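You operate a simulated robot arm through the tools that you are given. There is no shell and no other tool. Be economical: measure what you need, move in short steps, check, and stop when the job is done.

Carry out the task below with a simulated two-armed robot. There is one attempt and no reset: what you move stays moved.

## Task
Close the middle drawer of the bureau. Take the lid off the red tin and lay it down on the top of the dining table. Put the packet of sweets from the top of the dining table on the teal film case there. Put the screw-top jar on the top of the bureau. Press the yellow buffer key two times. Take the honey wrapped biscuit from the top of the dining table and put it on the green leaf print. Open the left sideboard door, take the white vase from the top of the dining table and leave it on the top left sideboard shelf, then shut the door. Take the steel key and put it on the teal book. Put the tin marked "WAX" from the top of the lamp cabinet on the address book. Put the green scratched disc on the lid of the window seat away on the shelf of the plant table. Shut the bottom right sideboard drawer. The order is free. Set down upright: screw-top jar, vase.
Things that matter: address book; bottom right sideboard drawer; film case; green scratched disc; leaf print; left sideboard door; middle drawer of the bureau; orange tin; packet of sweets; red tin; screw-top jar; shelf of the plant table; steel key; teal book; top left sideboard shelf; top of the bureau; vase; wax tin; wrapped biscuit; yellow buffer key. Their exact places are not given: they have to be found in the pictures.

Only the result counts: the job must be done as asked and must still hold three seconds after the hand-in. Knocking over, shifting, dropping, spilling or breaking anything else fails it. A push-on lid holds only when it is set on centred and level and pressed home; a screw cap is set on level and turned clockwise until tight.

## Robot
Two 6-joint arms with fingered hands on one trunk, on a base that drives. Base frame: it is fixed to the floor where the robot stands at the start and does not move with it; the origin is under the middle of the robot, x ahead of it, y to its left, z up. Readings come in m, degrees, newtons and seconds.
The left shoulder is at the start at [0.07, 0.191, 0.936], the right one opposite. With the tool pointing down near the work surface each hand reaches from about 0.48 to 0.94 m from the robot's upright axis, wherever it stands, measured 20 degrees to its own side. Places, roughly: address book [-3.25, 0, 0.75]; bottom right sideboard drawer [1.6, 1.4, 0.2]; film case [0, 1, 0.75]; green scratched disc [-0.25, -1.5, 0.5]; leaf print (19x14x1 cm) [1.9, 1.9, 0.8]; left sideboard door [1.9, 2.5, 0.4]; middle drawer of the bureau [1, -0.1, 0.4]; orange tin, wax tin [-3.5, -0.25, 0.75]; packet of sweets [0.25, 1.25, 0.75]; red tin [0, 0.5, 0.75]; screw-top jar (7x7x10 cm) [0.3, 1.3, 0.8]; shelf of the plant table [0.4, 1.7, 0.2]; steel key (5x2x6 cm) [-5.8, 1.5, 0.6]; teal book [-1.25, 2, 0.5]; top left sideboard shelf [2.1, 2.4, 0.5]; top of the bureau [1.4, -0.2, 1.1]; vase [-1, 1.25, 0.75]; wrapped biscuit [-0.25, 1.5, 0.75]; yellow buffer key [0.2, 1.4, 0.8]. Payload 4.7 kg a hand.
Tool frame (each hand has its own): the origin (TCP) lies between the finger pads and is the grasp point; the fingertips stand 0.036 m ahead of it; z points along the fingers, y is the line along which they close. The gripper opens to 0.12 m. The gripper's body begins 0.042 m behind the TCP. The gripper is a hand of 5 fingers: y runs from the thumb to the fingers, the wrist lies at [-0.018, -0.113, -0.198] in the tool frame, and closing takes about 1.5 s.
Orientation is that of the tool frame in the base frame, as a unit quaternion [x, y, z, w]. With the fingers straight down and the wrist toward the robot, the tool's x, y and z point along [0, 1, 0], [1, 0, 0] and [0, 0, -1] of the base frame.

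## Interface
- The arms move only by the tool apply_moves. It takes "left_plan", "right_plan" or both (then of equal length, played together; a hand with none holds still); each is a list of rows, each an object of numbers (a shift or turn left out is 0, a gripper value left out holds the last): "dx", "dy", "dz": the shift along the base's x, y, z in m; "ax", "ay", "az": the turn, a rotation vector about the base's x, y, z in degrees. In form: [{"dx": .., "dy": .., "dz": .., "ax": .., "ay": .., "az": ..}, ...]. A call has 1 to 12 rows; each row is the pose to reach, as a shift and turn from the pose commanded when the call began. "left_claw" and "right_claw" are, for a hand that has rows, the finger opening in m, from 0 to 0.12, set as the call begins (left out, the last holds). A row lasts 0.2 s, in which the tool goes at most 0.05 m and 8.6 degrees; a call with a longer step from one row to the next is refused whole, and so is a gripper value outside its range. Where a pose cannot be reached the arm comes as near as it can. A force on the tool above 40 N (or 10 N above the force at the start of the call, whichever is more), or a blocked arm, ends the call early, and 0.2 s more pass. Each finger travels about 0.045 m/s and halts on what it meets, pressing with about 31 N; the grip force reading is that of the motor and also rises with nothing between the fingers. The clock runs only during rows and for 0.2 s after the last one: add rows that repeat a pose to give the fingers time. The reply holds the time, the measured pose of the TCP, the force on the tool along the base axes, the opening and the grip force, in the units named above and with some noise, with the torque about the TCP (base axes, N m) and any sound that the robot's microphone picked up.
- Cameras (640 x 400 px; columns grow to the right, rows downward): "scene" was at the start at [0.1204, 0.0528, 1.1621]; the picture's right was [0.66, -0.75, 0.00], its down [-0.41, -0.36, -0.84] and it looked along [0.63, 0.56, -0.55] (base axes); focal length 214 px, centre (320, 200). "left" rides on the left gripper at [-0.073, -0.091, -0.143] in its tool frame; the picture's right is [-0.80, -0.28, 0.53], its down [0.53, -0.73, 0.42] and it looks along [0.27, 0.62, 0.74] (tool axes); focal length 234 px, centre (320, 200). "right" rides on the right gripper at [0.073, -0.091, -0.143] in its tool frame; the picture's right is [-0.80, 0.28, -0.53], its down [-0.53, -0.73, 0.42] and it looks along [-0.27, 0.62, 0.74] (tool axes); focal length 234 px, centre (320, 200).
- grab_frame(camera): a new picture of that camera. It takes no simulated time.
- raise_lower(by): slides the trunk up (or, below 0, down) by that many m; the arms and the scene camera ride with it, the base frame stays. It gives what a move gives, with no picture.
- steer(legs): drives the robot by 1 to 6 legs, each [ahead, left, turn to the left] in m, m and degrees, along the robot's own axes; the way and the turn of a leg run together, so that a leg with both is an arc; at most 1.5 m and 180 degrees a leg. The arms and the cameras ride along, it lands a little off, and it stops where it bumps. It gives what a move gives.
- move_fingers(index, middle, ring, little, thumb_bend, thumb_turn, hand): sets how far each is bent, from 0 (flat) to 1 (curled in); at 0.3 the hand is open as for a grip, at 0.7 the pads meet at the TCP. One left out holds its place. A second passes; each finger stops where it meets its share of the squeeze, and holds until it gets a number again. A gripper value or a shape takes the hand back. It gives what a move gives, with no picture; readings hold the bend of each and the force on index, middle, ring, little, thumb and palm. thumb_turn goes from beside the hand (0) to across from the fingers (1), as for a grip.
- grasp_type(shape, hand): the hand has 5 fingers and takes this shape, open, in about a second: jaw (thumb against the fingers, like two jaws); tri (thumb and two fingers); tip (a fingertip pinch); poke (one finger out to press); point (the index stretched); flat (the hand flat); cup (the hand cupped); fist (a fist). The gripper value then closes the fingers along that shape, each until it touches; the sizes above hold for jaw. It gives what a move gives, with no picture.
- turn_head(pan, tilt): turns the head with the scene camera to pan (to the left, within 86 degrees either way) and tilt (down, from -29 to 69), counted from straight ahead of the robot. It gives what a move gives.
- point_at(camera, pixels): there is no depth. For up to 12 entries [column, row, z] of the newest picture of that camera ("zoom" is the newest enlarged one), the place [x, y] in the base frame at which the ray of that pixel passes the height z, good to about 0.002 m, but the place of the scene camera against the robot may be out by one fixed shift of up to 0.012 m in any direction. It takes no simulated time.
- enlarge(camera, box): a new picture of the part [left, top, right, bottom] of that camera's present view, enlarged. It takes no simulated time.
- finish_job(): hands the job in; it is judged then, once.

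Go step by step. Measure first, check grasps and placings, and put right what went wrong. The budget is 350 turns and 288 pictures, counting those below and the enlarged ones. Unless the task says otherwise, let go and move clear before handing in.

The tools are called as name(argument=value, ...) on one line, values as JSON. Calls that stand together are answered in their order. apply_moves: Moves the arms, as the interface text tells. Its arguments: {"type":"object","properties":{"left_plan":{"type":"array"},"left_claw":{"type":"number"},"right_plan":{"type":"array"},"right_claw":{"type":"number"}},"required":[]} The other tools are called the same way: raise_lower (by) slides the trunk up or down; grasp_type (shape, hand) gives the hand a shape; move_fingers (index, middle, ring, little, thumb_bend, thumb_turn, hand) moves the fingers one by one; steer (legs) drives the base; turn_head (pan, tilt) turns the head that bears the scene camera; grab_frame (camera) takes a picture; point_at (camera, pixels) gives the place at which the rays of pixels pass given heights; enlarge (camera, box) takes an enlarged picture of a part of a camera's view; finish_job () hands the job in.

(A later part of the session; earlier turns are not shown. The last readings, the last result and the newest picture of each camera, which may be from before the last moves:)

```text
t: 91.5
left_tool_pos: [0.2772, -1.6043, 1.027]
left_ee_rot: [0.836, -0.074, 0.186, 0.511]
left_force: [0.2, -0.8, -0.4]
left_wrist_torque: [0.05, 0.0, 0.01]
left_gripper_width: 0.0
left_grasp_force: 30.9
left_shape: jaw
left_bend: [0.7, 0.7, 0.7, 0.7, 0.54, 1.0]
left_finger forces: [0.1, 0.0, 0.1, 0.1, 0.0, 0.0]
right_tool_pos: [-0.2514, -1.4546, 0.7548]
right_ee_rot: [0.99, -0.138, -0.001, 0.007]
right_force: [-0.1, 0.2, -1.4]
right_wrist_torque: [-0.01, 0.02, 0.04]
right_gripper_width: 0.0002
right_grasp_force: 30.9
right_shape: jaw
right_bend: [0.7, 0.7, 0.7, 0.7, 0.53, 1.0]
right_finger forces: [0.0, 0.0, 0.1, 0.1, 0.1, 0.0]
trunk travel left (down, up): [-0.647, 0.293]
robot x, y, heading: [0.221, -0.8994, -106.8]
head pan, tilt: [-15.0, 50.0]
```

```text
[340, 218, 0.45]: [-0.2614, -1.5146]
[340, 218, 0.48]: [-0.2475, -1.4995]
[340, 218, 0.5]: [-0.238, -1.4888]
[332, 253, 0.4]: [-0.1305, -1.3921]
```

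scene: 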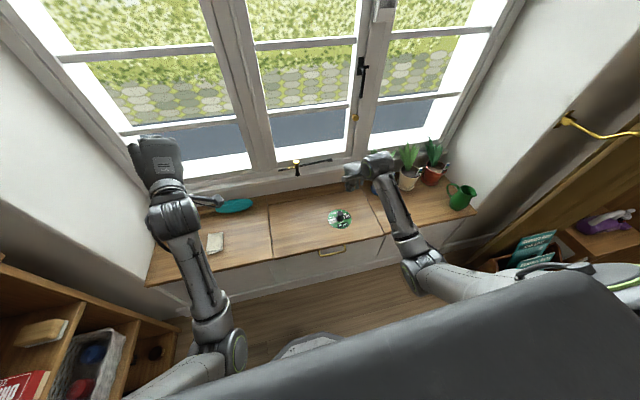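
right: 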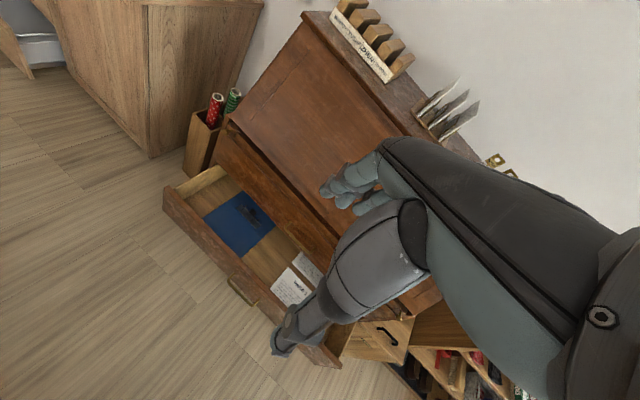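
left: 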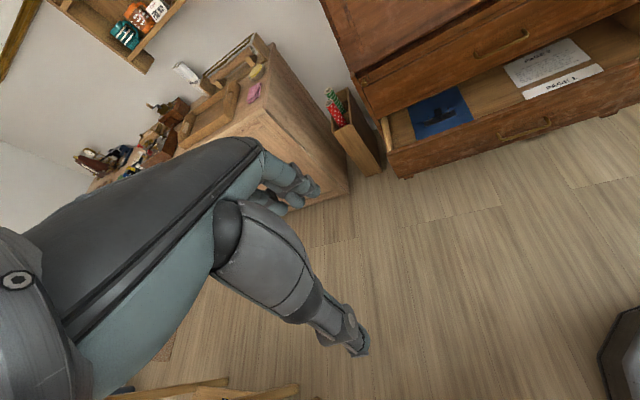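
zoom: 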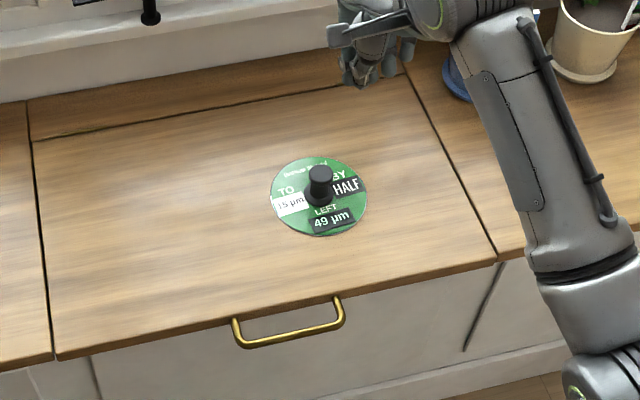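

point_at(camera="scene", pixels=[[339.8, 219.2, 0.5], [340, 213, 0.52], [340, 213, 0.53], [340, 213, 0.54], [340, 213, 0.55], [331, 219, 0.5], [352, 219, 0.5]])

raise_lower(by=-0.12)

apply_moves(right_claw=0.06, right_plan=[{"dx": 0.0, "dy": 0.0}, {"dx": 0.0}, {"dx": 0.0}])

grab_frame(camera="right")

```text
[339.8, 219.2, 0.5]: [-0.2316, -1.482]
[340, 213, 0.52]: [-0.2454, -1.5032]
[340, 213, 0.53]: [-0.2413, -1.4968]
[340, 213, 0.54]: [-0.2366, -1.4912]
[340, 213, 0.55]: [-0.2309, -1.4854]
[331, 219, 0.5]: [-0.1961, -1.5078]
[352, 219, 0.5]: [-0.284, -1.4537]
```

```text
t: 93.0
left_tool_pos: [0.2758, -1.6043, 0.9065]
left_ee_rot: [0.836, -0.073, 0.185, 0.512]
left_force: [-0.5, -0.7, -0.1]
left_wrist_torque: [0.01, 0.0, -0.02]
left_gripper_width: 0.0002
left_grasp_force: 31.0
left_shape: jaw
left_bend: [0.7, 0.7, 0.7, 0.7, 0.54, 1.0]
left_finger forces: [0.0, 0.1, 0.1, 0.0, 0.0, 0.1]
right_tool_pos: [-0.2507, -1.4555, 0.6368]
right_ee_rot: [0.99, -0.139, -0.001, 0.007]
right_force: [0.1, -0.7, 0.0]
right_wrist_torque: [0.04, 0.03, -0.01]
right_gripper_width: 0.0
right_grasp_force: 30.8
right_shape: jaw
right_bend: [0.7, 0.7, 0.7, 0.7, 0.53, 1.0]
right_finger forces: [0.0, 0.0, 0.0, 0.1, 0.0, 0.1]
trunk travel left (down, up): [-0.527, 0.413]
robot x, y, heading: [0.2227, -0.8985, -106.7]
head pan, tilt: [-15.0, 50.0]
```

```text
t: 93.8
left_tool_pos: [0.2761, -1.6047, 0.9061]
left_ee_rot: [0.836, -0.075, 0.185, 0.511]
left_force: [-0.9, -0.4, 0.1]
left_wrist_torque: [-0.03, -0.01, 0.01]
left_gripper_width: 0.0
left_grasp_force: 30.6
left_shape: jaw
left_bend: [0.7, 0.7, 0.7, 0.7, 0.54, 1.0]
left_finger forces: [0.0, 0.0, 0.0, 0.0, 0.0, 0.0]
right_tool_pos: [-0.2518, -1.4556, 0.6359]
right_ee_rot: [0.99, -0.138, -0.001, 0.007]
right_force: [-0.2, -0.8, -0.4]
right_wrist_torque: [0.0, -0.02, 0.01]
right_gripper_width: 0.0595
right_grasp_force: 0.2
right_shape: jaw
right_bend: [0.74, 0.45, 0.42, 0.41, 0.71, 1.0]
right_finger forces: [0.0, 0.0, 0.1, 0.0, 0.0, 0.1]
trunk travel left (down, up): [-0.527, 0.413]
robot x, y, heading: [0.2198, -0.8967, -106.8]
head pan, tilt: [-15.0, 50.0]
```

```text
251 pictures are left
```

right: 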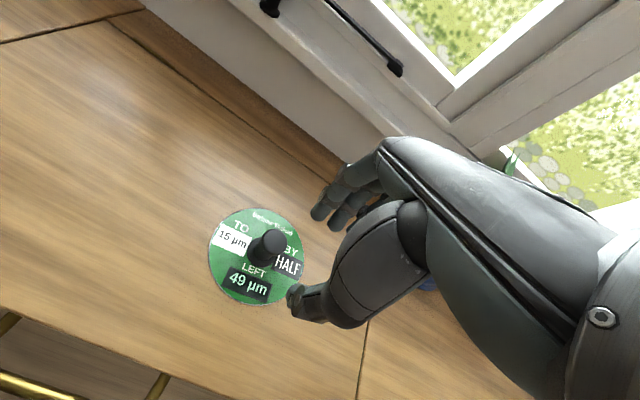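

point_at(camera="right", pixels=[[255, 257, 0.5], [255, 257, 0.49], [273, 241, 0.545], [273, 241, 0.535], [263, 262, 0.5]])

```text
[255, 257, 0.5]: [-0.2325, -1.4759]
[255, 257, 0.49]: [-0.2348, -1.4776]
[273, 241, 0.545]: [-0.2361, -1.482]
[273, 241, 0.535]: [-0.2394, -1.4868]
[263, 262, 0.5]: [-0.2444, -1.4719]
```

Both cameras agree: knob at (-0.235,-1.479), disc at z 0.50, knob top 0.545. I'll straddle it from above and close.

apply_moves(right_claw=0.08, right_plan=[{"dx": 0.0168, "dy": -0.0234}, {"dx": 0.0168, "dy": -0.0234}, {"dx": 0.0168, "dy": -0.0234, "dz": -0.03}, {"dx": 0.0168, "dy": -0.0234, "dz": -0.06}, {"dx": 0.0168, "dy": -0.0234, "dz": -0.091}])

grab_frame(camera="right")

```text
t: 95.0
left_tool_pos: [0.2762, -1.6045, 0.9066]
left_ee_rot: [0.836, -0.075, 0.185, 0.51]
left_force: [0.1, 0.0, 0.0]
left_wrist_torque: [0.04, 0.02, 0.0]
left_gripper_width: 0.0
left_grasp_force: 30.7
left_shape: jaw
left_bend: [0.7, 0.7, 0.7, 0.7, 0.54, 1.0]
left_finger forces: [0.1, 0.0, 0.0, 0.0, 0.0, 0.0]
right_tool_pos: [-0.2348, -1.478, 0.544]
right_ee_rot: [0.991, -0.137, -0.002, 0.007]
right_force: [0.3, 1.0, 0.6]
right_wrist_torque: [0.02, -0.02, -0.01]
right_gripper_width: 0.0797
right_grasp_force: 0.1
right_shape: jaw
right_bend: [0.27, 0.39, 0.36, 0.36, 0.62, 1.0]
right_finger forces: [0.1, 0.0, 0.1, 0.0, 0.0, 0.0]
trunk travel left (down, up): [-0.527, 0.413]
robot x, y, heading: [0.2188, -0.8987, -106.7]
head pan, tilt: [-15.0, 50.0]
```

```text
250 pictures are left
```

right: 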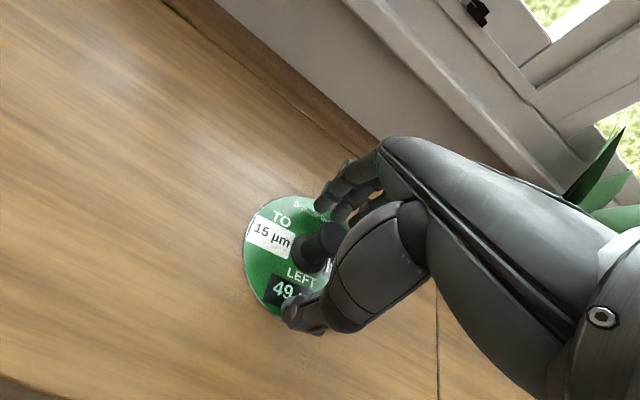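

The knob at (320,245) stands between thumb and fingers. Closing.

apply_moves(right_claw=0, right_plan=[{}, {}, {}, {}, {}, {}, {}, {"dz": 0.03}, {"dz": 0.06}, {"dz": 0.1}])

grab_frame(camera="right")

```text
t: 97.2
left_tool_pos: [0.2774, -1.6041, 0.9067]
left_ee_rot: [0.836, -0.075, 0.184, 0.511]
left_force: [0.2, 0.0, 0.0]
left_wrist_torque: [0.0, 0.01, 0.04]
left_gripper_width: 0.0001
left_grasp_force: 31.0
left_shape: jaw
left_bend: [0.7, 0.7, 0.7, 0.7, 0.54, 1.0]
left_finger forces: [0.0, 0.1, 0.0, 0.0, 0.0, 0.0]
right_tool_pos: [-0.2345, -1.4788, 0.646]
right_ee_rot: [0.99, -0.138, -0.001, 0.006]
right_force: [-0.1, 0.8, -0.7]
right_wrist_torque: [-0.02, 0.0, 0.02]
right_gripper_width: 0.0134
right_grasp_force: 31.1
right_shape: jaw
right_bend: [0.72, 0.63, 0.7, 0.7, 0.74, 1.0]
right_finger forces: [13.8, 10.4, 0.1, 0.0, 25.8, 0.0]
trunk travel left (down, up): [-0.527, 0.413]
robot x, y, heading: [0.22, -0.8958, -106.8]
head pan, tilt: [-15.0, 50.0]
```

```text
249 pictures are left
```

right: 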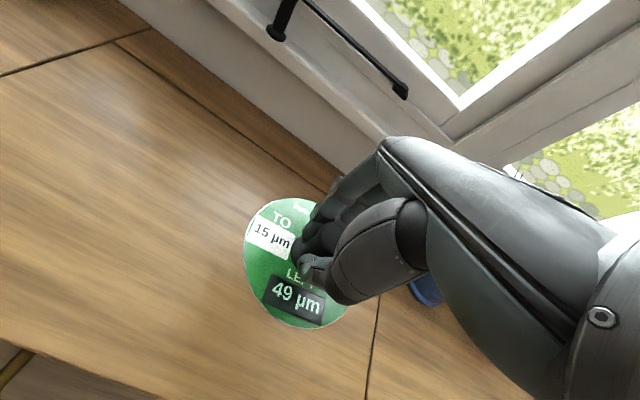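

The disc is in the right hand. Before turning round I'll locate the magazine rack seen at the right (530,260).

raise_lower(by=0.3)

turn_head(pan=-75, tilt=40)

grab_frame(camera="scene")

turn_head(pan=86, tilt=40)

grab_frame(camera="scene")

```text
t: 100.2
left_tool_pos: [0.2752, -1.6047, 1.2051]
left_ee_rot: [0.836, -0.075, 0.184, 0.511]
left_force: [0.0, -0.2, -0.2]
left_wrist_torque: [0.0, 0.01, -0.02]
left_gripper_width: 0.0
left_grasp_force: 31.1
left_shape: jaw
left_bend: [0.7, 0.7, 0.7, 0.7, 0.54, 1.0]
left_finger forces: [0.1, 0.0, 0.0, 0.0, 0.1, 0.0]
right_tool_pos: [-0.2352, -1.4782, 0.9455]
right_ee_rot: [0.99, -0.139, 0.0, 0.007]
right_force: [0.1, 0.1, -0.4]
right_wrist_torque: [0.02, 0.02, 0.0]
right_gripper_width: 0.0133
right_grasp_force: 31.0
right_shape: jaw
right_bend: [0.72, 0.63, 0.7, 0.7, 0.74, 1.0]
right_finger forces: [13.9, 10.4, 0.1, 0.0, 25.8, 0.0]
trunk travel left (down, up): [-0.827, 0.113]
robot x, y, heading: [0.2194, -0.8956, -106.9]
head pan, tilt: [-15.0, 50.0]
```

```text
t: 101.5
left_tool_pos: [0.2769, -1.6049, 1.2056]
left_ee_rot: [0.836, -0.074, 0.186, 0.511]
left_force: [0.3, -0.6, 0.6]
left_wrist_torque: [-0.03, 0.04, 0.0]
left_gripper_width: 0.0
left_grasp_force: 31.3
left_shape: jaw
left_bend: [0.7, 0.7, 0.7, 0.7, 0.54, 1.0]
left_finger forces: [0.1, 0.1, 0.0, 0.0, 0.1, 0.0]
right_tool_pos: [-0.2352, -1.4788, 0.9456]
right_ee_rot: [0.99, -0.138, -0.001, 0.007]
right_force: [0.3, 0.4, -0.3]
right_wrist_torque: [0.02, 0.0, -0.01]
right_gripper_width: 0.0137
right_grasp_force: 30.3
right_shape: jaw
right_bend: [0.72, 0.63, 0.7, 0.7, 0.74, 1.0]
right_finger forces: [13.9, 10.4, 0.0, 0.0, 25.8, 0.1]
trunk travel left (down, up): [-0.827, 0.113]
robot x, y, heading: [0.2229, -0.895, -106.9]
head pan, tilt: [-75.0, 40.0]
```

```text
248 pictures are left
```

scene: 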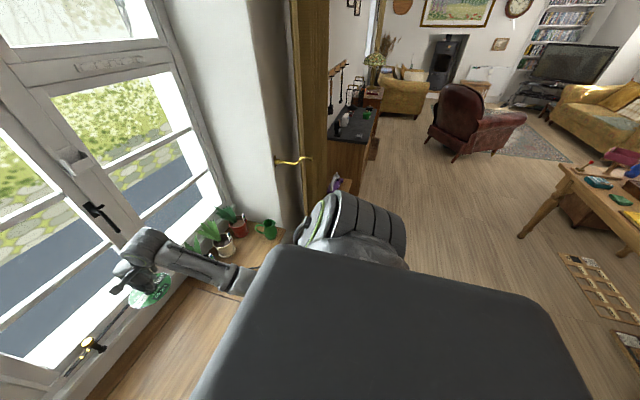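

```text
t: 104.0
left_tool_pos: [0.2762, -1.6047, 1.2062]
left_ee_rot: [0.836, -0.074, 0.184, 0.512]
left_force: [-0.1, 0.1, 0.0]
left_wrist_torque: [0.01, 0.04, 0.03]
left_gripper_width: 0.0
left_grasp_force: 31.1
left_shape: jaw
left_bend: [0.7, 0.7, 0.7, 0.7, 0.54, 1.0]
left_finger forces: [0.0, 0.0, 0.1, 0.0, 0.1, 0.0]
right_tool_pos: [-0.236, -1.4787, 0.9459]
right_ee_rot: [0.99, -0.139, -0.001, 0.006]
right_force: [-0.4, 0.8, -0.6]
right_wrist_torque: [0.0, -0.01, 0.02]
right_gripper_width: 0.0135
right_grasp_force: 31.0
right_shape: jaw
right_bend: [0.72, 0.63, 0.7, 0.7, 0.74, 1.0]
right_finger forces: [13.8, 10.4, 0.0, 0.1, 25.8, 0.0]
trunk travel left (down, up): [-0.827, 0.113]
robot x, y, heading: [0.2207, -0.8955, -106.5]
head pan, tilt: [85.9, 40.0]
```

```text
247 pictures are left
```

scene: 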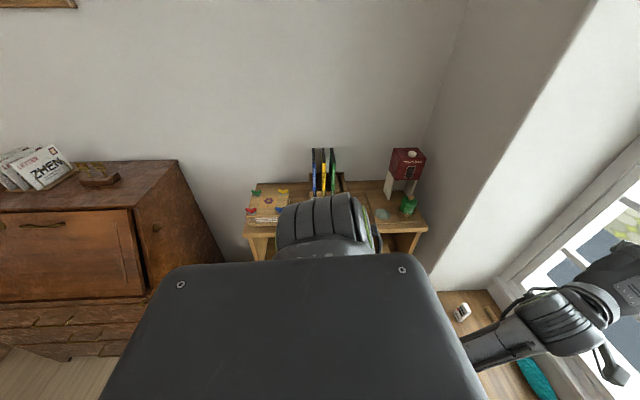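

The space behind is clear. I'll back out, turn to face along the corridor, and stop at its mouth to look at the plant table.

steer(legs=[[-0.315, -0.77, 0], [0, 0, 180], [0, -0.82, 0], [0.75, 0, 0]])

turn_head(pan=20, tilt=40)

grab_frame(camera="scene")

```text
t: 107.5
left_tool_pos: [-0.273, -1.1591, 1.2077]
left_ee_rot: [0.836, -0.075, 0.187, 0.51]
left_force: [-0.9, 0.7, 0.2]
left_wrist_torque: [0.02, -0.01, 0.04]
left_gripper_width: 0.0001
left_grasp_force: 31.3
left_shape: jaw
left_bend: [0.7, 0.7, 0.7, 0.7, 0.54, 1.0]
left_finger forces: [0.0, 0.0, 0.0, 0.1, 0.1, 0.0]
right_tool_pos: [-0.7754, -1.0381, 0.9465]
right_ee_rot: [0.991, -0.13, 0.01, 0.012]
right_force: [12.0, -11.0, -2.6]
right_wrist_torque: [0.63, 0.52, 0.72]
right_gripper_width: 0.0136
right_grasp_force: 30.8
right_shape: jaw
right_bend: [0.72, 0.63, 0.7, 0.7, 0.74, 1.0]
right_finger forces: [13.7, 10.5, 0.1, 11.0, 25.8, 3.4]
trunk travel left (down, up): [-0.827, 0.113]
robot x, y, heading: [-0.3234, -0.4553, -106.6]
head pan, tilt: [85.9, 40.0]
stopped in leg 1: the force on the tool passed its limit (the readings are from after the stop); the commanded pose is now the measured one
```

```text
t: 108.9
left_tool_pos: [-0.2702, -1.1614, 1.2047]
left_ee_rot: [0.837, -0.074, 0.185, 0.51]
left_force: [0.1, -0.6, 0.1]
left_wrist_torque: [-0.01, 0.0, 0.03]
left_gripper_width: 0.0002
left_grasp_force: 30.8
left_shape: jaw
left_bend: [0.7, 0.7, 0.7, 0.7, 0.54, 1.0]
left_finger forces: [0.0, 0.0, 0.1, 0.0, 0.0, 0.0]
right_tool_pos: [-0.7749, -1.0383, 0.9476]
right_ee_rot: [0.991, -0.132, 0.007, 0.01]
right_force: [9.5, -6.3, -1.5]
right_wrist_torque: [0.39, 0.47, 0.52]
right_gripper_width: 0.0135
right_grasp_force: 31.0
right_shape: jaw
right_bend: [0.72, 0.63, 0.7, 0.7, 0.74, 1.0]
right_finger forces: [13.7, 10.5, 0.0, 10.6, 25.8, 0.4]
trunk travel left (down, up): [-0.827, 0.113]
robot x, y, heading: [-0.3245, -0.4511, -106.6]
head pan, tilt: [20.0, 40.0]
```

```text
246 pictures are left
```

scene: 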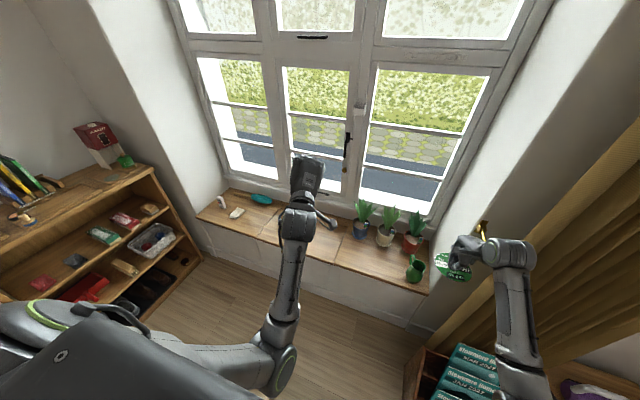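

The right hand met the brass curtain hook by the window (483,232); the disc is still held. I'll ease away to the left and check.

steer(legs=[[-0.03, 0.18, 0]])

turn_head(pan=-25, tilt=35)

grab_frame(camera="scene")

grab_frame(camera="right")

```text
t: 110.4
left_tool_pos: [-0.0947, -1.1825, 1.2051]
left_ee_rot: [0.836, -0.076, 0.185, 0.511]
left_force: [-0.2, -0.2, -0.3]
left_wrist_torque: [-0.01, -0.01, 0.01]
left_gripper_width: 0.0
left_grasp_force: 31.5
left_shape: jaw
left_bend: [0.7, 0.7, 0.7, 0.7, 0.54, 1.0]
left_finger forces: [0.1, 0.1, 0.0, 0.0, 0.1, 0.0]
right_tool_pos: [-0.5977, -1.0608, 0.9476]
right_ee_rot: [0.991, -0.133, 0.007, 0.011]
right_force: [-0.5, -0.1, -0.8]
right_wrist_torque: [0.0, -0.01, 0.0]
right_gripper_width: 0.0135
right_grasp_force: 30.8
right_shape: jaw
right_bend: [0.72, 0.63, 0.7, 0.7, 0.74, 1.0]
right_finger forces: [13.8, 10.5, 0.0, 0.1, 25.8, 0.1]
trunk travel left (down, up): [-0.827, 0.113]
robot x, y, heading: [-0.1438, -0.4771, -107.1]
head pan, tilt: [20.0, 40.0]
```

```text
t: 111.5
left_tool_pos: [-0.0935, -1.1837, 1.207]
left_ee_rot: [0.836, -0.076, 0.185, 0.511]
left_force: [0.4, 0.5, -0.7]
left_wrist_torque: [0.0, -0.02, 0.0]
left_gripper_width: 0.0001
left_grasp_force: 30.8
left_shape: jaw
left_bend: [0.7, 0.7, 0.7, 0.7, 0.54, 1.0]
left_finger forces: [0.1, 0.0, 0.0, 0.0, 0.0, 0.1]
right_tool_pos: [-0.5969, -1.0602, 0.9487]
right_ee_rot: [0.991, -0.134, 0.007, 0.011]
right_force: [-0.2, 0.4, -0.1]
right_wrist_torque: [0.01, 0.0, -0.01]
right_gripper_width: 0.0135
right_grasp_force: 31.3
right_shape: jaw
right_bend: [0.72, 0.63, 0.7, 0.7, 0.74, 1.0]
right_finger forces: [13.7, 10.6, 0.0, 0.1, 25.7, 0.0]
trunk travel left (down, up): [-0.827, 0.113]
robot x, y, heading: [-0.1462, -0.4777, -106.8]
head pan, tilt: [-25.0, 35.0]
```

```text
245 pictures are left
```

scene: 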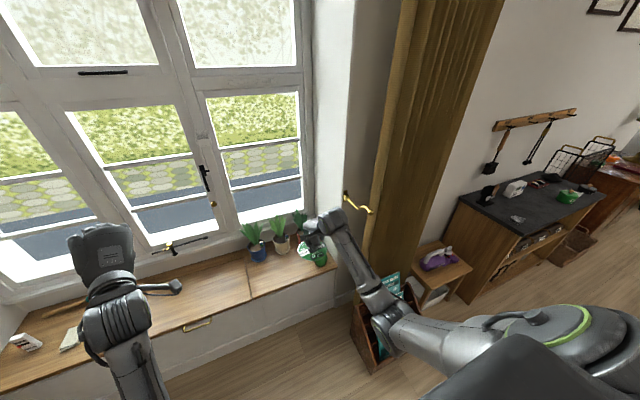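

```text
244 pictures are left
```

right: 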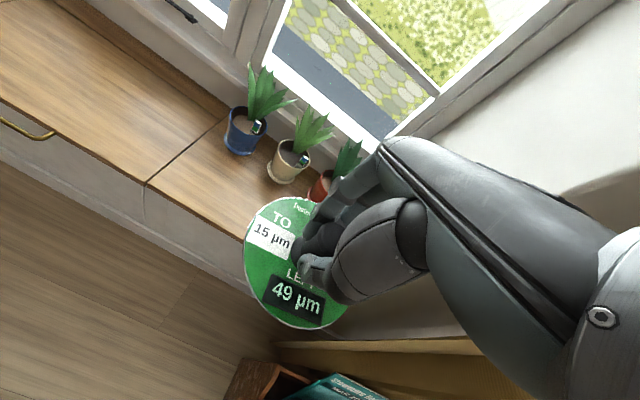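

All plants stand and the disc is firm. Now the turn to the left and on to the corridor mouth.

steer(legs=[[0, 0, 180], [0, -0.5, 0], [0.75, 0, 0]])

turn_head(pan=20, tilt=40)

grab_frame(camera="scene")

```text
t: 125.4
left_tool_pos: [0.4843, 0.7967, 1.2065]
left_ee_rot: [0.073, 0.837, 0.51, -0.187]
left_force: [0.4, -0.4, 0.2]
left_wrist_torque: [0.03, -0.05, 0.0]
left_gripper_width: 0.0
left_grasp_force: 30.8
left_shape: jaw
left_bend: [0.7, 0.7, 0.7, 0.7, 0.54, 1.0]
left_finger forces: [0.1, 0.1, 0.0, 0.1, 0.0, 0.0]
right_tool_pos: [0.9894, 0.6756, 0.9484]
right_ee_rot: [0.13, 0.991, 0.01, -0.006]
right_force: [-0.1, 1.1, -0.5]
right_wrist_torque: [0.02, 0.04, 0.01]
right_gripper_width: 0.013
right_grasp_force: 31.2
right_shape: jaw
right_bend: [0.72, 0.63, 0.7, 0.7, 0.75, 1.0]
right_finger forces: [14.3, 10.9, 0.0, 0.1, 24.8, 0.0]
trunk travel left (down, up): [-0.827, 0.113]
robot x, y, heading: [0.5411, 0.0906, 73.4]
head pan, tilt: [-25.0, 35.0]
```

```text
t: 126.5
left_tool_pos: [0.4836, 0.7968, 1.206]
left_ee_rot: [0.072, 0.836, 0.511, -0.186]
left_force: [0.3, 0.1, -0.5]
left_wrist_torque: [0.02, 0.03, 0.02]
left_gripper_width: 0.0
left_grasp_force: 31.1
left_shape: jaw
left_bend: [0.7, 0.7, 0.7, 0.7, 0.54, 1.0]
left_finger forces: [0.0, 0.0, 0.1, 0.0, 0.1, 0.1]
right_tool_pos: [0.9888, 0.6763, 0.948]
right_ee_rot: [0.13, 0.991, 0.01, -0.007]
right_force: [0.8, -0.3, -1.3]
right_wrist_torque: [0.02, 0.01, 0.03]
right_gripper_width: 0.0136
right_grasp_force: 31.4
right_shape: jaw
right_bend: [0.72, 0.63, 0.7, 0.7, 0.75, 1.0]
right_finger forces: [14.4, 10.9, 0.1, 0.0, 24.9, 0.0]
trunk travel left (down, up): [-0.827, 0.113]
robot x, y, heading: [0.5414, 0.0904, 73.6]
head pan, tilt: [20.0, 40.0]
```

```text
243 pictures are left
```

scene: 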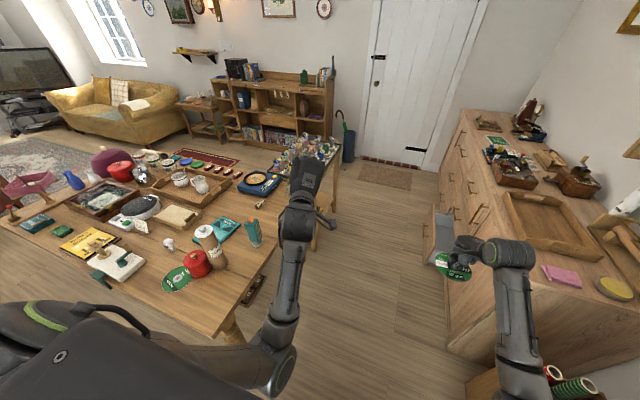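

A good overview of the table. I'll enlarge to see the table objects and the plant table at (300,160).

enlarge(camera="scene", box=[150, 120, 350, 245])

enlarge(camera="scene", box=[0, 140, 200, 300])

```text
3.20 times, centred on (250, 182) of scene
```

zoom: 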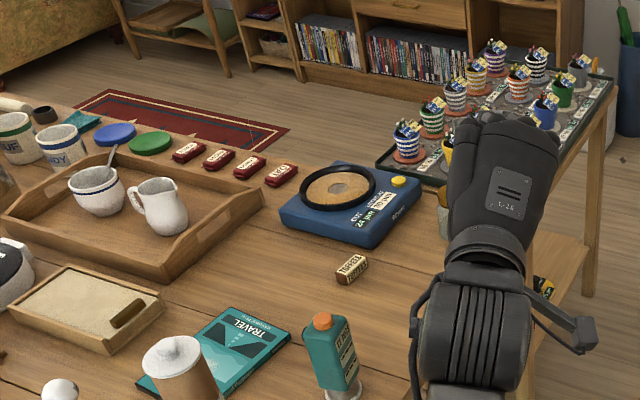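

```text
2.50 times, centred on (100, 220) of scene
```

zoom: 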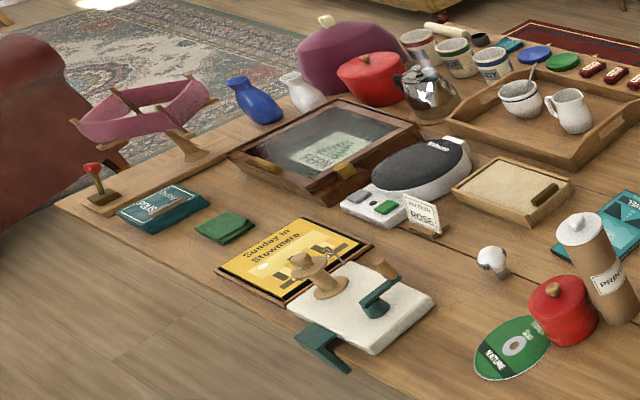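

I can now identify: yellow key on the blue device, red tin, teal film case, small brown packet, white vase. I'll measure these spots at table height.

point_at(camera="scene", pixels=[[198, 277, 0.75], [177, 279, 0.75], [222, 338, 0.75], [275, 255, 0.75], [260, 203, 0.75], [231, 231, 0.76], [255, 243, 0.75], [274, 177, 0.8], [310, 208, 0.75], [324, 200, 0.2], [92, 180, 0.75], [335, 160, 0.7]])

```text
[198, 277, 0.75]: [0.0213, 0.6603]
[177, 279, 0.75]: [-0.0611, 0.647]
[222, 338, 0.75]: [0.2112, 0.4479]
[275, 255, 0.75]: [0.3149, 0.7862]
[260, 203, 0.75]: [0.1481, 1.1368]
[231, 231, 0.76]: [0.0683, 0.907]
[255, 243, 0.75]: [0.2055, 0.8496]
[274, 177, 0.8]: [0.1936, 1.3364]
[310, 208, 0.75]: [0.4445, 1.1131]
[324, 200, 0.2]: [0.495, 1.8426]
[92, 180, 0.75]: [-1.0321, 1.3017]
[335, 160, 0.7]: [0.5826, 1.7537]
```

I'll set the disc down for a moment near the table's southeast corner, at the free spot (0.16,0.56), so that the left hand can take it over. I'll turn to face the table's east edge.

steer(legs=[[0.05, -0.17, 0], [0, 0, 89.8]])

turn_head(pan=-15, tilt=50)

grab_frame(camera="scene")

grab_frame(camera="right")

```text
t: 131.8
left_tool_pos: [0.0109, 0.0459, 1.2058]
left_ee_rot: [-0.534, 0.648, 0.234, -0.49]
left_force: [-1.3, 0.6, 0.4]
left_wrist_torque: [-0.01, -0.02, 0.01]
left_gripper_width: 0.0
left_grasp_force: 30.6
left_shape: jaw
left_bend: [0.7, 0.7, 0.7, 0.7, 0.54, 1.0]
left_finger forces: [0.0, 0.1, 0.1, 0.0, 0.1, 0.1]
right_tool_pos: [0.1389, 0.5474, 0.948]
right_ee_rot: [-0.602, 0.798, 0.002, -0.012]
right_force: [-0.5, 0.4, 0.5]
right_wrist_torque: [0.01, -0.03, -0.01]
right_gripper_width: 0.0134
right_grasp_force: 31.5
right_shape: jaw
right_bend: [0.72, 0.63, 0.7, 0.7, 0.75, 1.0]
right_finger forces: [14.5, 11.1, 0.0, 0.0, 24.4, 0.0]
trunk travel left (down, up): [-0.827, 0.113]
robot x, y, heading: [0.7197, 0.09, 162.7]
head pan, tilt: [20.0, 40.0]
```

```text
t: 132.8
left_tool_pos: [0.0104, 0.0453, 1.2071]
left_ee_rot: [-0.534, 0.648, 0.233, -0.49]
left_force: [0.0, -0.3, -0.9]
left_wrist_torque: [-0.01, 0.0, -0.02]
left_gripper_width: 0.0002
left_grasp_force: 31.6
left_shape: jaw
left_bend: [0.7, 0.7, 0.7, 0.7, 0.54, 1.0]
left_finger forces: [0.1, 0.1, 0.0, 0.0, 0.0, 0.0]
right_tool_pos: [0.14, 0.5465, 0.9482]
right_ee_rot: [-0.602, 0.799, 0.003, -0.011]
right_force: [-0.3, 0.0, -0.8]
right_wrist_torque: [0.03, 0.0, -0.02]
right_gripper_width: 0.013
right_grasp_force: 30.8
right_shape: jaw
right_bend: [0.72, 0.63, 0.7, 0.7, 0.75, 1.0]
right_finger forces: [14.5, 11.0, 0.1, 0.0, 24.4, 0.0]
trunk travel left (down, up): [-0.827, 0.113]
robot x, y, heading: [0.7171, 0.0894, 162.5]
head pan, tilt: [-15.0, 50.0]
```

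```text
240 pictures are left
```

scene: 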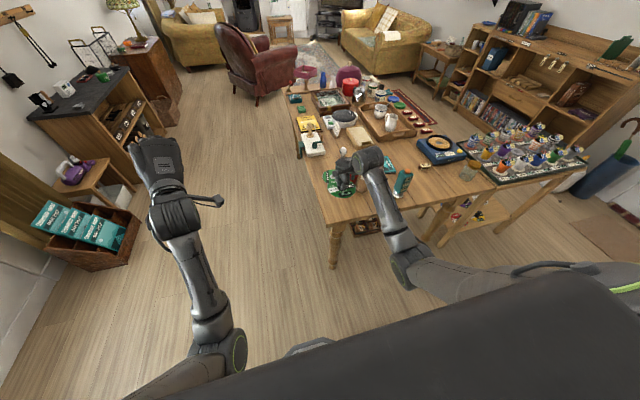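

```text
239 pictures are left
```

right: 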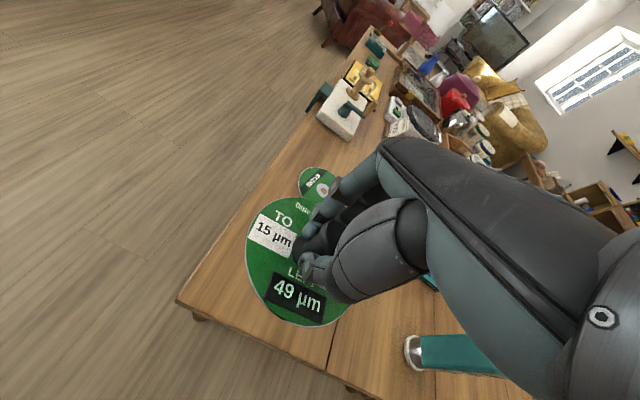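

point_at(camera="right", pixels=[[179, 300, 0.75], [300, 358, 0.75], [325, 365, 0.75], [320, 175, 0.75], [410, 352, 0.75], [325, 130, 0.75]])

enlarge(camera="scene", box=[280, 60, 600, 260])

point_at(camera="scene", pixels=[[325, 222, 0.75], [325, 222, 0.72], [440, 245, 0.2], [500, 232, 0.2], [440, 200, 0.7], [590, 175, 0.7], [487, 183, 0.7], [332, 182, 0.75]])

```text
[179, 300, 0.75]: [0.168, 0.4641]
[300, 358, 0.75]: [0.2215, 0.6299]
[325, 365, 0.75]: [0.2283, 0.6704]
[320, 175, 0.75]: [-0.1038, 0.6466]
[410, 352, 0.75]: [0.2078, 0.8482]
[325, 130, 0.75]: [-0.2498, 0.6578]
```

```text
2.00 times, centred on (440, 160) of scene
```

zoom: 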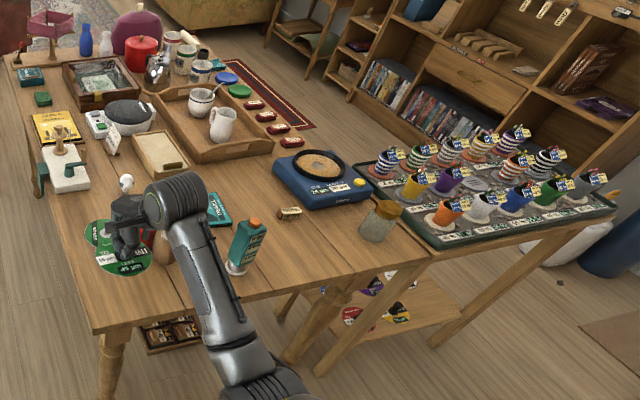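

```text
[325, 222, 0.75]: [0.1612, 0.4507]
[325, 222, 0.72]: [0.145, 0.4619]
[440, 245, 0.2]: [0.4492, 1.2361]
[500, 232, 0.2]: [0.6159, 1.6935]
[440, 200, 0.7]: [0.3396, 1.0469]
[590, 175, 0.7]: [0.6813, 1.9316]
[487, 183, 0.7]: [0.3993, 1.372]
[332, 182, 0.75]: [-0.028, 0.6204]
```

Positions agree between cameras (table top z≈0.75, corner (0.168,0.464)). I'll set the disc down with its centre 8 cm in from the east edge.

apply_moves(right_plan=[{"dx": -0.0335, "dy": 0.01}, {"dx": -0.0335, "dy": 0.01, "dz": -0.04}, {"dx": -0.0335, "dy": 0.01, "dz": -0.08}, {"dx": -0.0335, "dy": 0.01, "dz": -0.12}, {"dx": -0.0335, "dy": 0.01, "dz": -0.135}, {"dx": -0.0335, "dy": 0.01, "dz": -0.145}, {"dx": -0.0335, "dy": 0.01, "dz": -0.15}])

grab_frame(camera="right")

```text
t: 134.4
left_tool_pos: [0.0103, 0.0447, 1.2062]
left_ee_rot: [-0.534, 0.649, 0.233, -0.49]
left_force: [-0.8, -0.3, 0.0]
left_wrist_torque: [-0.01, 0.0, -0.03]
left_gripper_width: 0.0
left_grasp_force: 30.9
left_shape: jaw
left_bend: [0.7, 0.7, 0.7, 0.7, 0.54, 1.0]
left_finger forces: [0.1, 0.1, 0.2, 0.1, 0.1, 0.1]
right_tool_pos: [0.1053, 0.5587, 0.7989]
right_ee_rot: [-0.602, 0.798, 0.003, -0.012]
right_force: [0.8, -0.5, -0.7]
right_wrist_torque: [-0.01, 0.04, 0.0]
right_gripper_width: 0.0131
right_grasp_force: 31.4
right_shape: jaw
right_bend: [0.72, 0.63, 0.7, 0.7, 0.75, 1.0]
right_finger forces: [14.8, 11.3, 0.0, 0.0, 24.6, 0.1]
trunk travel left (down, up): [-0.827, 0.113]
robot x, y, heading: [0.7154, 0.0862, 162.8]
head pan, tilt: [-15.0, 50.0]
```

```text
237 pictures are left
```

right: 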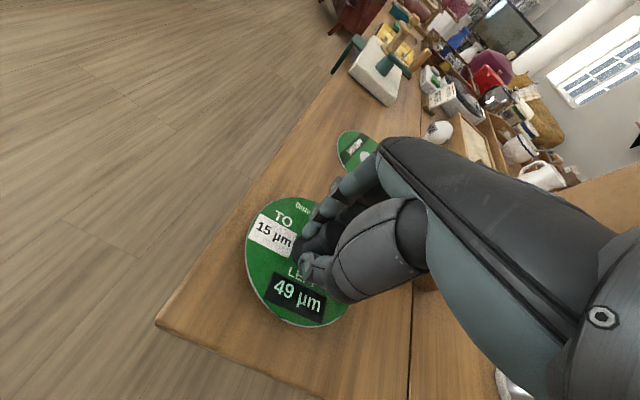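

apply_moves(right_plan=[{"dz": -0.003}, {"dz": -0.006}, {"dz": -0.009}])

```text
t: 135.2
left_tool_pos: [0.0107, 0.0453, 1.2068]
left_ee_rot: [-0.534, 0.648, 0.233, -0.49]
left_force: [-0.3, -1.1, 0.2]
left_wrist_torque: [-0.04, -0.02, -0.03]
left_gripper_width: 0.0
left_grasp_force: 31.1
left_shape: jaw
left_bend: [0.7, 0.7, 0.7, 0.7, 0.54, 1.0]
left_finger forces: [0.0, 0.1, 0.0, 0.1, 0.1, 0.0]
right_tool_pos: [0.1062, 0.5587, 0.7892]
right_ee_rot: [-0.602, 0.798, 0.003, -0.013]
right_force: [0.1, -0.5, -0.8]
right_wrist_torque: [0.01, 0.03, -0.01]
right_gripper_width: 0.0133
right_grasp_force: 31.5
right_shape: jaw
right_bend: [0.72, 0.63, 0.7, 0.7, 0.75, 1.0]
right_finger forces: [14.7, 11.2, 0.1, 0.0, 24.6, 0.0]
trunk travel left (down, up): [-0.827, 0.113]
robot x, y, heading: [0.7167, 0.0921, 162.5]
head pan, tilt: [-15.0, 50.0]
```

apply_moves(right_plan=[{"dz": -0.003}, {"dz": -0.006}, {"dz": -0.009}, {"dz": -0.012}, {"dz": -0.015}])

```text
t: 136.4
left_tool_pos: [0.0146, 0.0426, 1.2084]
left_ee_rot: [-0.534, 0.647, 0.236, -0.491]
left_force: [0.4, 0.3, -0.4]
left_wrist_torque: [-0.03, 0.01, -0.03]
left_gripper_width: 0.0001
left_grasp_force: 31.1
left_shape: jaw
left_bend: [0.7, 0.7, 0.7, 0.7, 0.54, 1.0]
left_finger forces: [0.1, 0.0, 0.0, 0.1, 0.1, 0.1]
right_tool_pos: [0.105, 0.5566, 0.783]
right_ee_rot: [-0.602, 0.798, 0.009, -0.016]
right_force: [4.3, 2.4, 39.5]
right_wrist_torque: [0.16, 0.09, -0.09]
right_gripper_width: 0.0139
right_grasp_force: 31.1
right_shape: jaw
right_bend: [0.72, 0.63, 0.7, 0.7, 0.75, 1.0]
right_finger forces: [25.9, 18.1, 0.0, 0.0, 44.0, 0.0]
trunk travel left (down, up): [-0.827, 0.113]
robot x, y, heading: [0.7181, 0.0874, 162.5]
head pan, tilt: [-15.0, 50.0]
```

Contact at TCP 0.784. I'll ease up a hair, open and rise.

apply_moves(right_claw=0.08, right_plan=[{"dz": 0.003}, {"dz": 0.003}, {"dz": 0.003}, {"dz": 0.003}, {"dz": 0.003}, {"dz": 0.003}, {"dz": 0.003}, {"dz": 0.05}, {"dz": 0.1}, {"dz": 0.15}, {"dz": 0.2}])

grab_frame(camera="right")

```text
t: 138.8
left_tool_pos: [0.0108, 0.0451, 1.206]
left_ee_rot: [-0.534, 0.647, 0.235, -0.491]
left_force: [-0.2, -0.2, -0.4]
left_wrist_torque: [0.02, 0.02, -0.01]
left_gripper_width: 0.0001
left_grasp_force: 30.6
left_shape: jaw
left_bend: [0.7, 0.7, 0.7, 0.7, 0.54, 1.0]
left_finger forces: [0.1, 0.0, 0.1, 0.1, 0.0, 0.0]
right_tool_pos: [0.1086, 0.5562, 0.9726]
right_ee_rot: [-0.602, 0.799, 0.002, -0.01]
right_force: [1.1, 0.1, -0.9]
right_wrist_torque: [0.03, -0.04, -0.01]
right_gripper_width: 0.0797
right_grasp_force: 0.1
right_shape: jaw
right_bend: [0.27, 0.39, 0.36, 0.36, 0.62, 1.0]
right_finger forces: [0.0, 0.0, 0.1, 0.1, 0.1, 0.1]
trunk travel left (down, up): [-0.827, 0.113]
robot x, y, heading: [0.7156, 0.0886, 162.6]
head pan, tilt: [-15.0, 50.0]
```

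```text
236 pictures are left
```

right: 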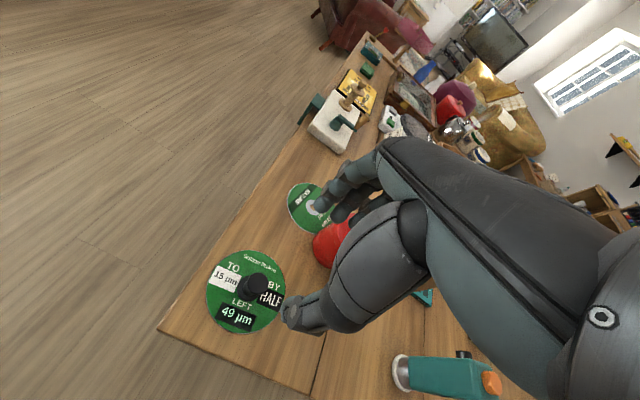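

The disc stands well on the table. Now I'll bring the left hand into the tool-down pose in free space.

apply_moves(left_claw=0.08, left_plan=[{"ax": 1.63, "ay": -8.09, "az": -0.56, "dz": -0.02}, {"ax": 3.27, "ay": -16.2, "az": -1.1, "dz": -0.04}, {"ax": 4.9, "ay": -24.3, "az": -1.7, "dz": -0.06}, {"ax": 6.5, "ay": -32.3, "az": -2.2, "dz": -0.08}, {"ax": 8.2, "ay": -40.4, "az": -2.8, "dz": -0.11}, {"ax": 9.8, "ay": -48.5, "az": -3.4, "dz": -0.14}, {"ax": 11.4, "ay": -56.6, "az": -3.9, "dz": -0.17}, {"ax": 13.1, "ay": -64.7, "az": -4.5, "dz": -0.2}, {"ax": 13.1, "ay": -64.7, "az": -4.5, "dz": -0.24}])

grab_frame(camera="left")

```text
t: 140.8
left_tool_pos: [0.01, 0.0439, 0.9673]
left_ee_rot: [-0.601, 0.799, 0.0, 0.001]
left_force: [-0.4, 0.2, -0.1]
left_wrist_torque: [-0.02, 0.0, -0.01]
left_gripper_width: 0.0798
left_grasp_force: 0.1
left_shape: jaw
left_bend: [0.27, 0.39, 0.36, 0.36, 0.62, 1.0]
left_finger forces: [0.0, 0.0, 0.1, 0.0, 0.0, 0.0]
right_tool_pos: [0.1077, 0.5553, 0.9736]
right_ee_rot: [-0.602, 0.799, 0.004, -0.012]
right_force: [0.5, 0.4, 1.2]
right_wrist_torque: [0.01, 0.04, 0.03]
right_gripper_width: 0.08
right_grasp_force: 0.1
right_shape: jaw
right_bend: [0.27, 0.39, 0.36, 0.36, 0.62, 1.0]
right_finger forces: [0.1, 0.0, 0.0, 0.0, 0.0, 0.1]
trunk travel left (down, up): [-0.827, 0.113]
robot x, y, heading: [0.7175, 0.0876, 162.3]
head pan, tilt: [-15.0, 50.0]
```

```text
235 pictures are left
```

left: 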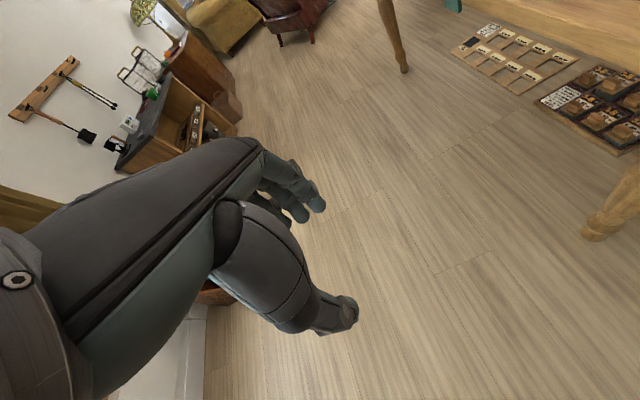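

Both arms now work tool-down. Next the red tin; I'll enlarge on it with the scene camera.

turn_head(pan=0, tilt=50)

enlarge(camera="scene", box=[310, 110, 450, 220])

enlarge(camera="right", box=[180, 150, 460, 380])

```text
t: 141.6
left_tool_pos: [0.0098, 0.0443, 0.9669]
left_ee_rot: [-0.601, 0.799, -0.001, 0.001]
left_force: [0.3, -0.1, 0.1]
left_wrist_torque: [0.01, -0.01, -0.02]
left_gripper_width: 0.08
left_grasp_force: 0.0
left_shape: jaw
left_bend: [0.27, 0.39, 0.36, 0.36, 0.62, 1.0]
left_finger forces: [0.0, 0.0, 0.0, 0.0, 0.0, 0.0]
right_tool_pos: [0.1083, 0.5572, 0.9727]
right_ee_rot: [-0.602, 0.799, 0.002, -0.012]
right_force: [0.5, 0.4, 0.3]
right_wrist_torque: [0.0, 0.01, 0.01]
right_gripper_width: 0.0798
right_grasp_force: 0.1
right_shape: jaw
right_bend: [0.27, 0.39, 0.36, 0.36, 0.62, 1.0]
right_finger forces: [0.1, 0.0, 0.0, 0.1, 0.0, 0.1]
trunk travel left (down, up): [-0.827, 0.113]
robot x, y, heading: [0.7185, 0.0865, 162.3]
head pan, tilt: [0.0, 50.0]
```

```text
3.64 times, centred on (380, 165) of scene
```

zoom: 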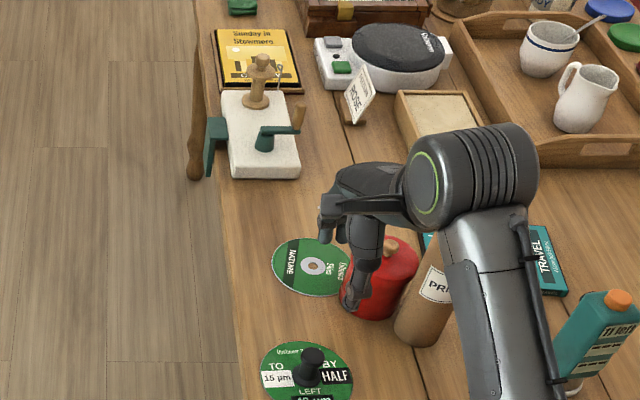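

```text
1.74 times, centred on (320, 265) of right
```

zoom: 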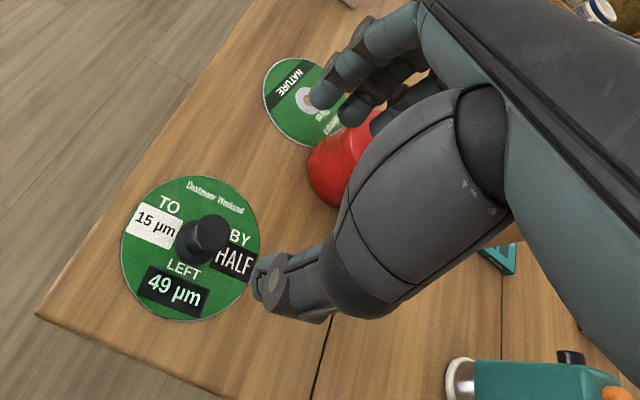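

The lid has a small wooden knob. I'll move the right hand aside to see the tin and mill clearly.

apply_moves(right_plan=[{"dx": 0.03, "dy": -0.03, "dz": 0.0}, {"dx": 0.06, "dy": -0.06, "dz": 0.0}, {"dx": 0.08, "dy": -0.1, "dz": 0.0}, {"dx": 0.08, "dy": -0.14, "dz": 0.0}])

grab_frame(camera="scene")

enlarge(camera="scene", box=[340, 150, 460, 240])

grab_frame(camera="right")

```text
t: 142.6
left_tool_pos: [0.0104, 0.0419, 0.9675]
left_ee_rot: [-0.601, 0.799, -0.001, 0.002]
left_force: [-0.2, 0.1, -0.4]
left_wrist_torque: [0.05, 0.03, 0.04]
left_gripper_width: 0.08
left_grasp_force: 0.0
left_shape: jaw
left_bend: [0.27, 0.39, 0.36, 0.36, 0.62, 1.0]
left_finger forces: [0.0, 0.1, 0.0, 0.0, 0.1, 0.1]
right_tool_pos: [0.187, 0.4182, 0.9754]
right_ee_rot: [-0.601, 0.799, 0.007, -0.009]
right_force: [-0.4, -1.3, -0.1]
right_wrist_torque: [0.03, 0.03, 0.0]
right_gripper_width: 0.08
right_grasp_force: 0.1
right_shape: jaw
right_bend: [0.27, 0.39, 0.36, 0.35, 0.62, 0.99]
right_finger forces: [0.0, 0.1, 0.0, 0.0, 0.0, 0.0]
trunk travel left (down, up): [-0.827, 0.113]
robot x, y, heading: [0.719, 0.0892, 162.5]
head pan, tilt: [0.0, 50.0]
```

```text
232 pictures are left
```

scene: 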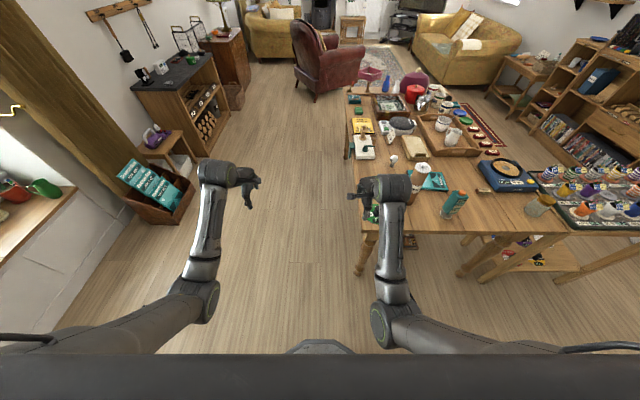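

```text
4.44 times, centred on (400, 195) of scene
```

zoom: 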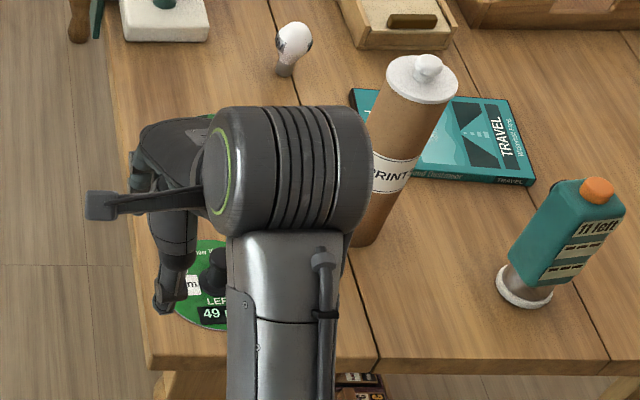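

```text
230 pictures are left
```

right: 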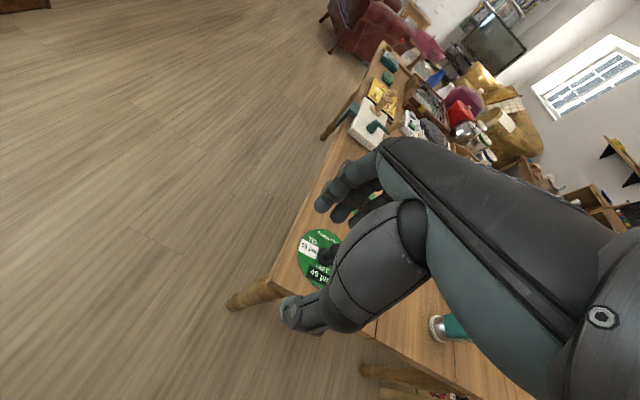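

I'll measure the mill's base and top and compare with the tin.

point_at(camera="scene", pixels=[[409.5, 205, 0.75], [423, 167, 1.0], [423, 167, 1.05], [423, 167, 1.1], [377, 214, 0.75], [440, 217, 0.75], [404, 170, 1.02]])

apply_moves(right_plan=[{"dx": 0.03, "dy": -0.03, "dz": 0.04}, {"dx": 0.06, "dy": -0.06, "dz": 0.08}, {"dx": 0.09, "dy": -0.08, "dz": 0.1}, {"dx": 0.12, "dy": -0.11, "dz": 0.1}, {"dx": 0.15, "dy": -0.13, "dz": 0.1}])

grab_frame(camera="scene")

enlarge(camera="scene", box=[340, 150, 460, 240])

```text
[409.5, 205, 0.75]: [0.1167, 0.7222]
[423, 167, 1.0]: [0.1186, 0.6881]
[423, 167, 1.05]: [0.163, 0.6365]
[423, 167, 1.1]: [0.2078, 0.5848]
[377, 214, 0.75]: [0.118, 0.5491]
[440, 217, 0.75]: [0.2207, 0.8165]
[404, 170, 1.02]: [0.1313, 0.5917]
```

```text
refused: row 1 steps farther than a row can; nothing moved
```

```text
229 pictures are left
```

scene: 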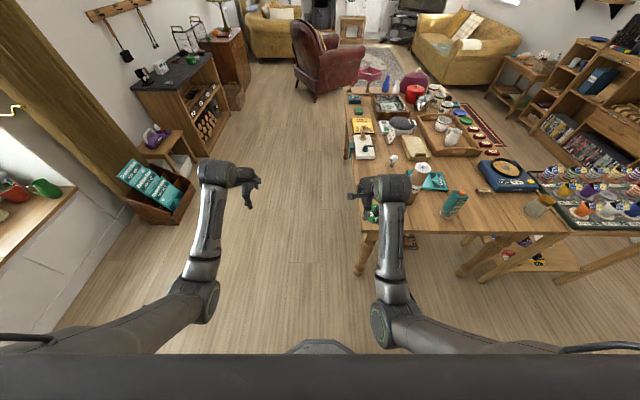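

```text
4.44 times, centred on (400, 195) of scene
```

zoom: 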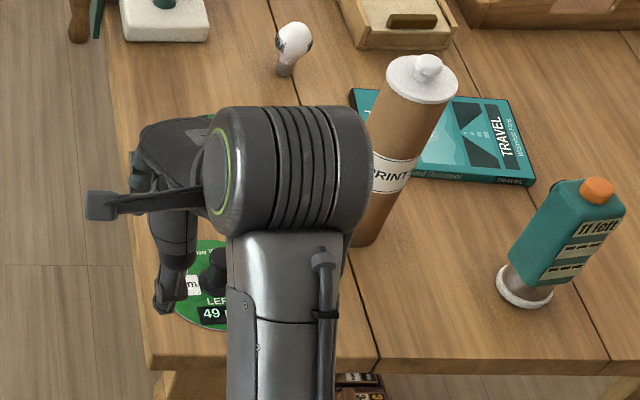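

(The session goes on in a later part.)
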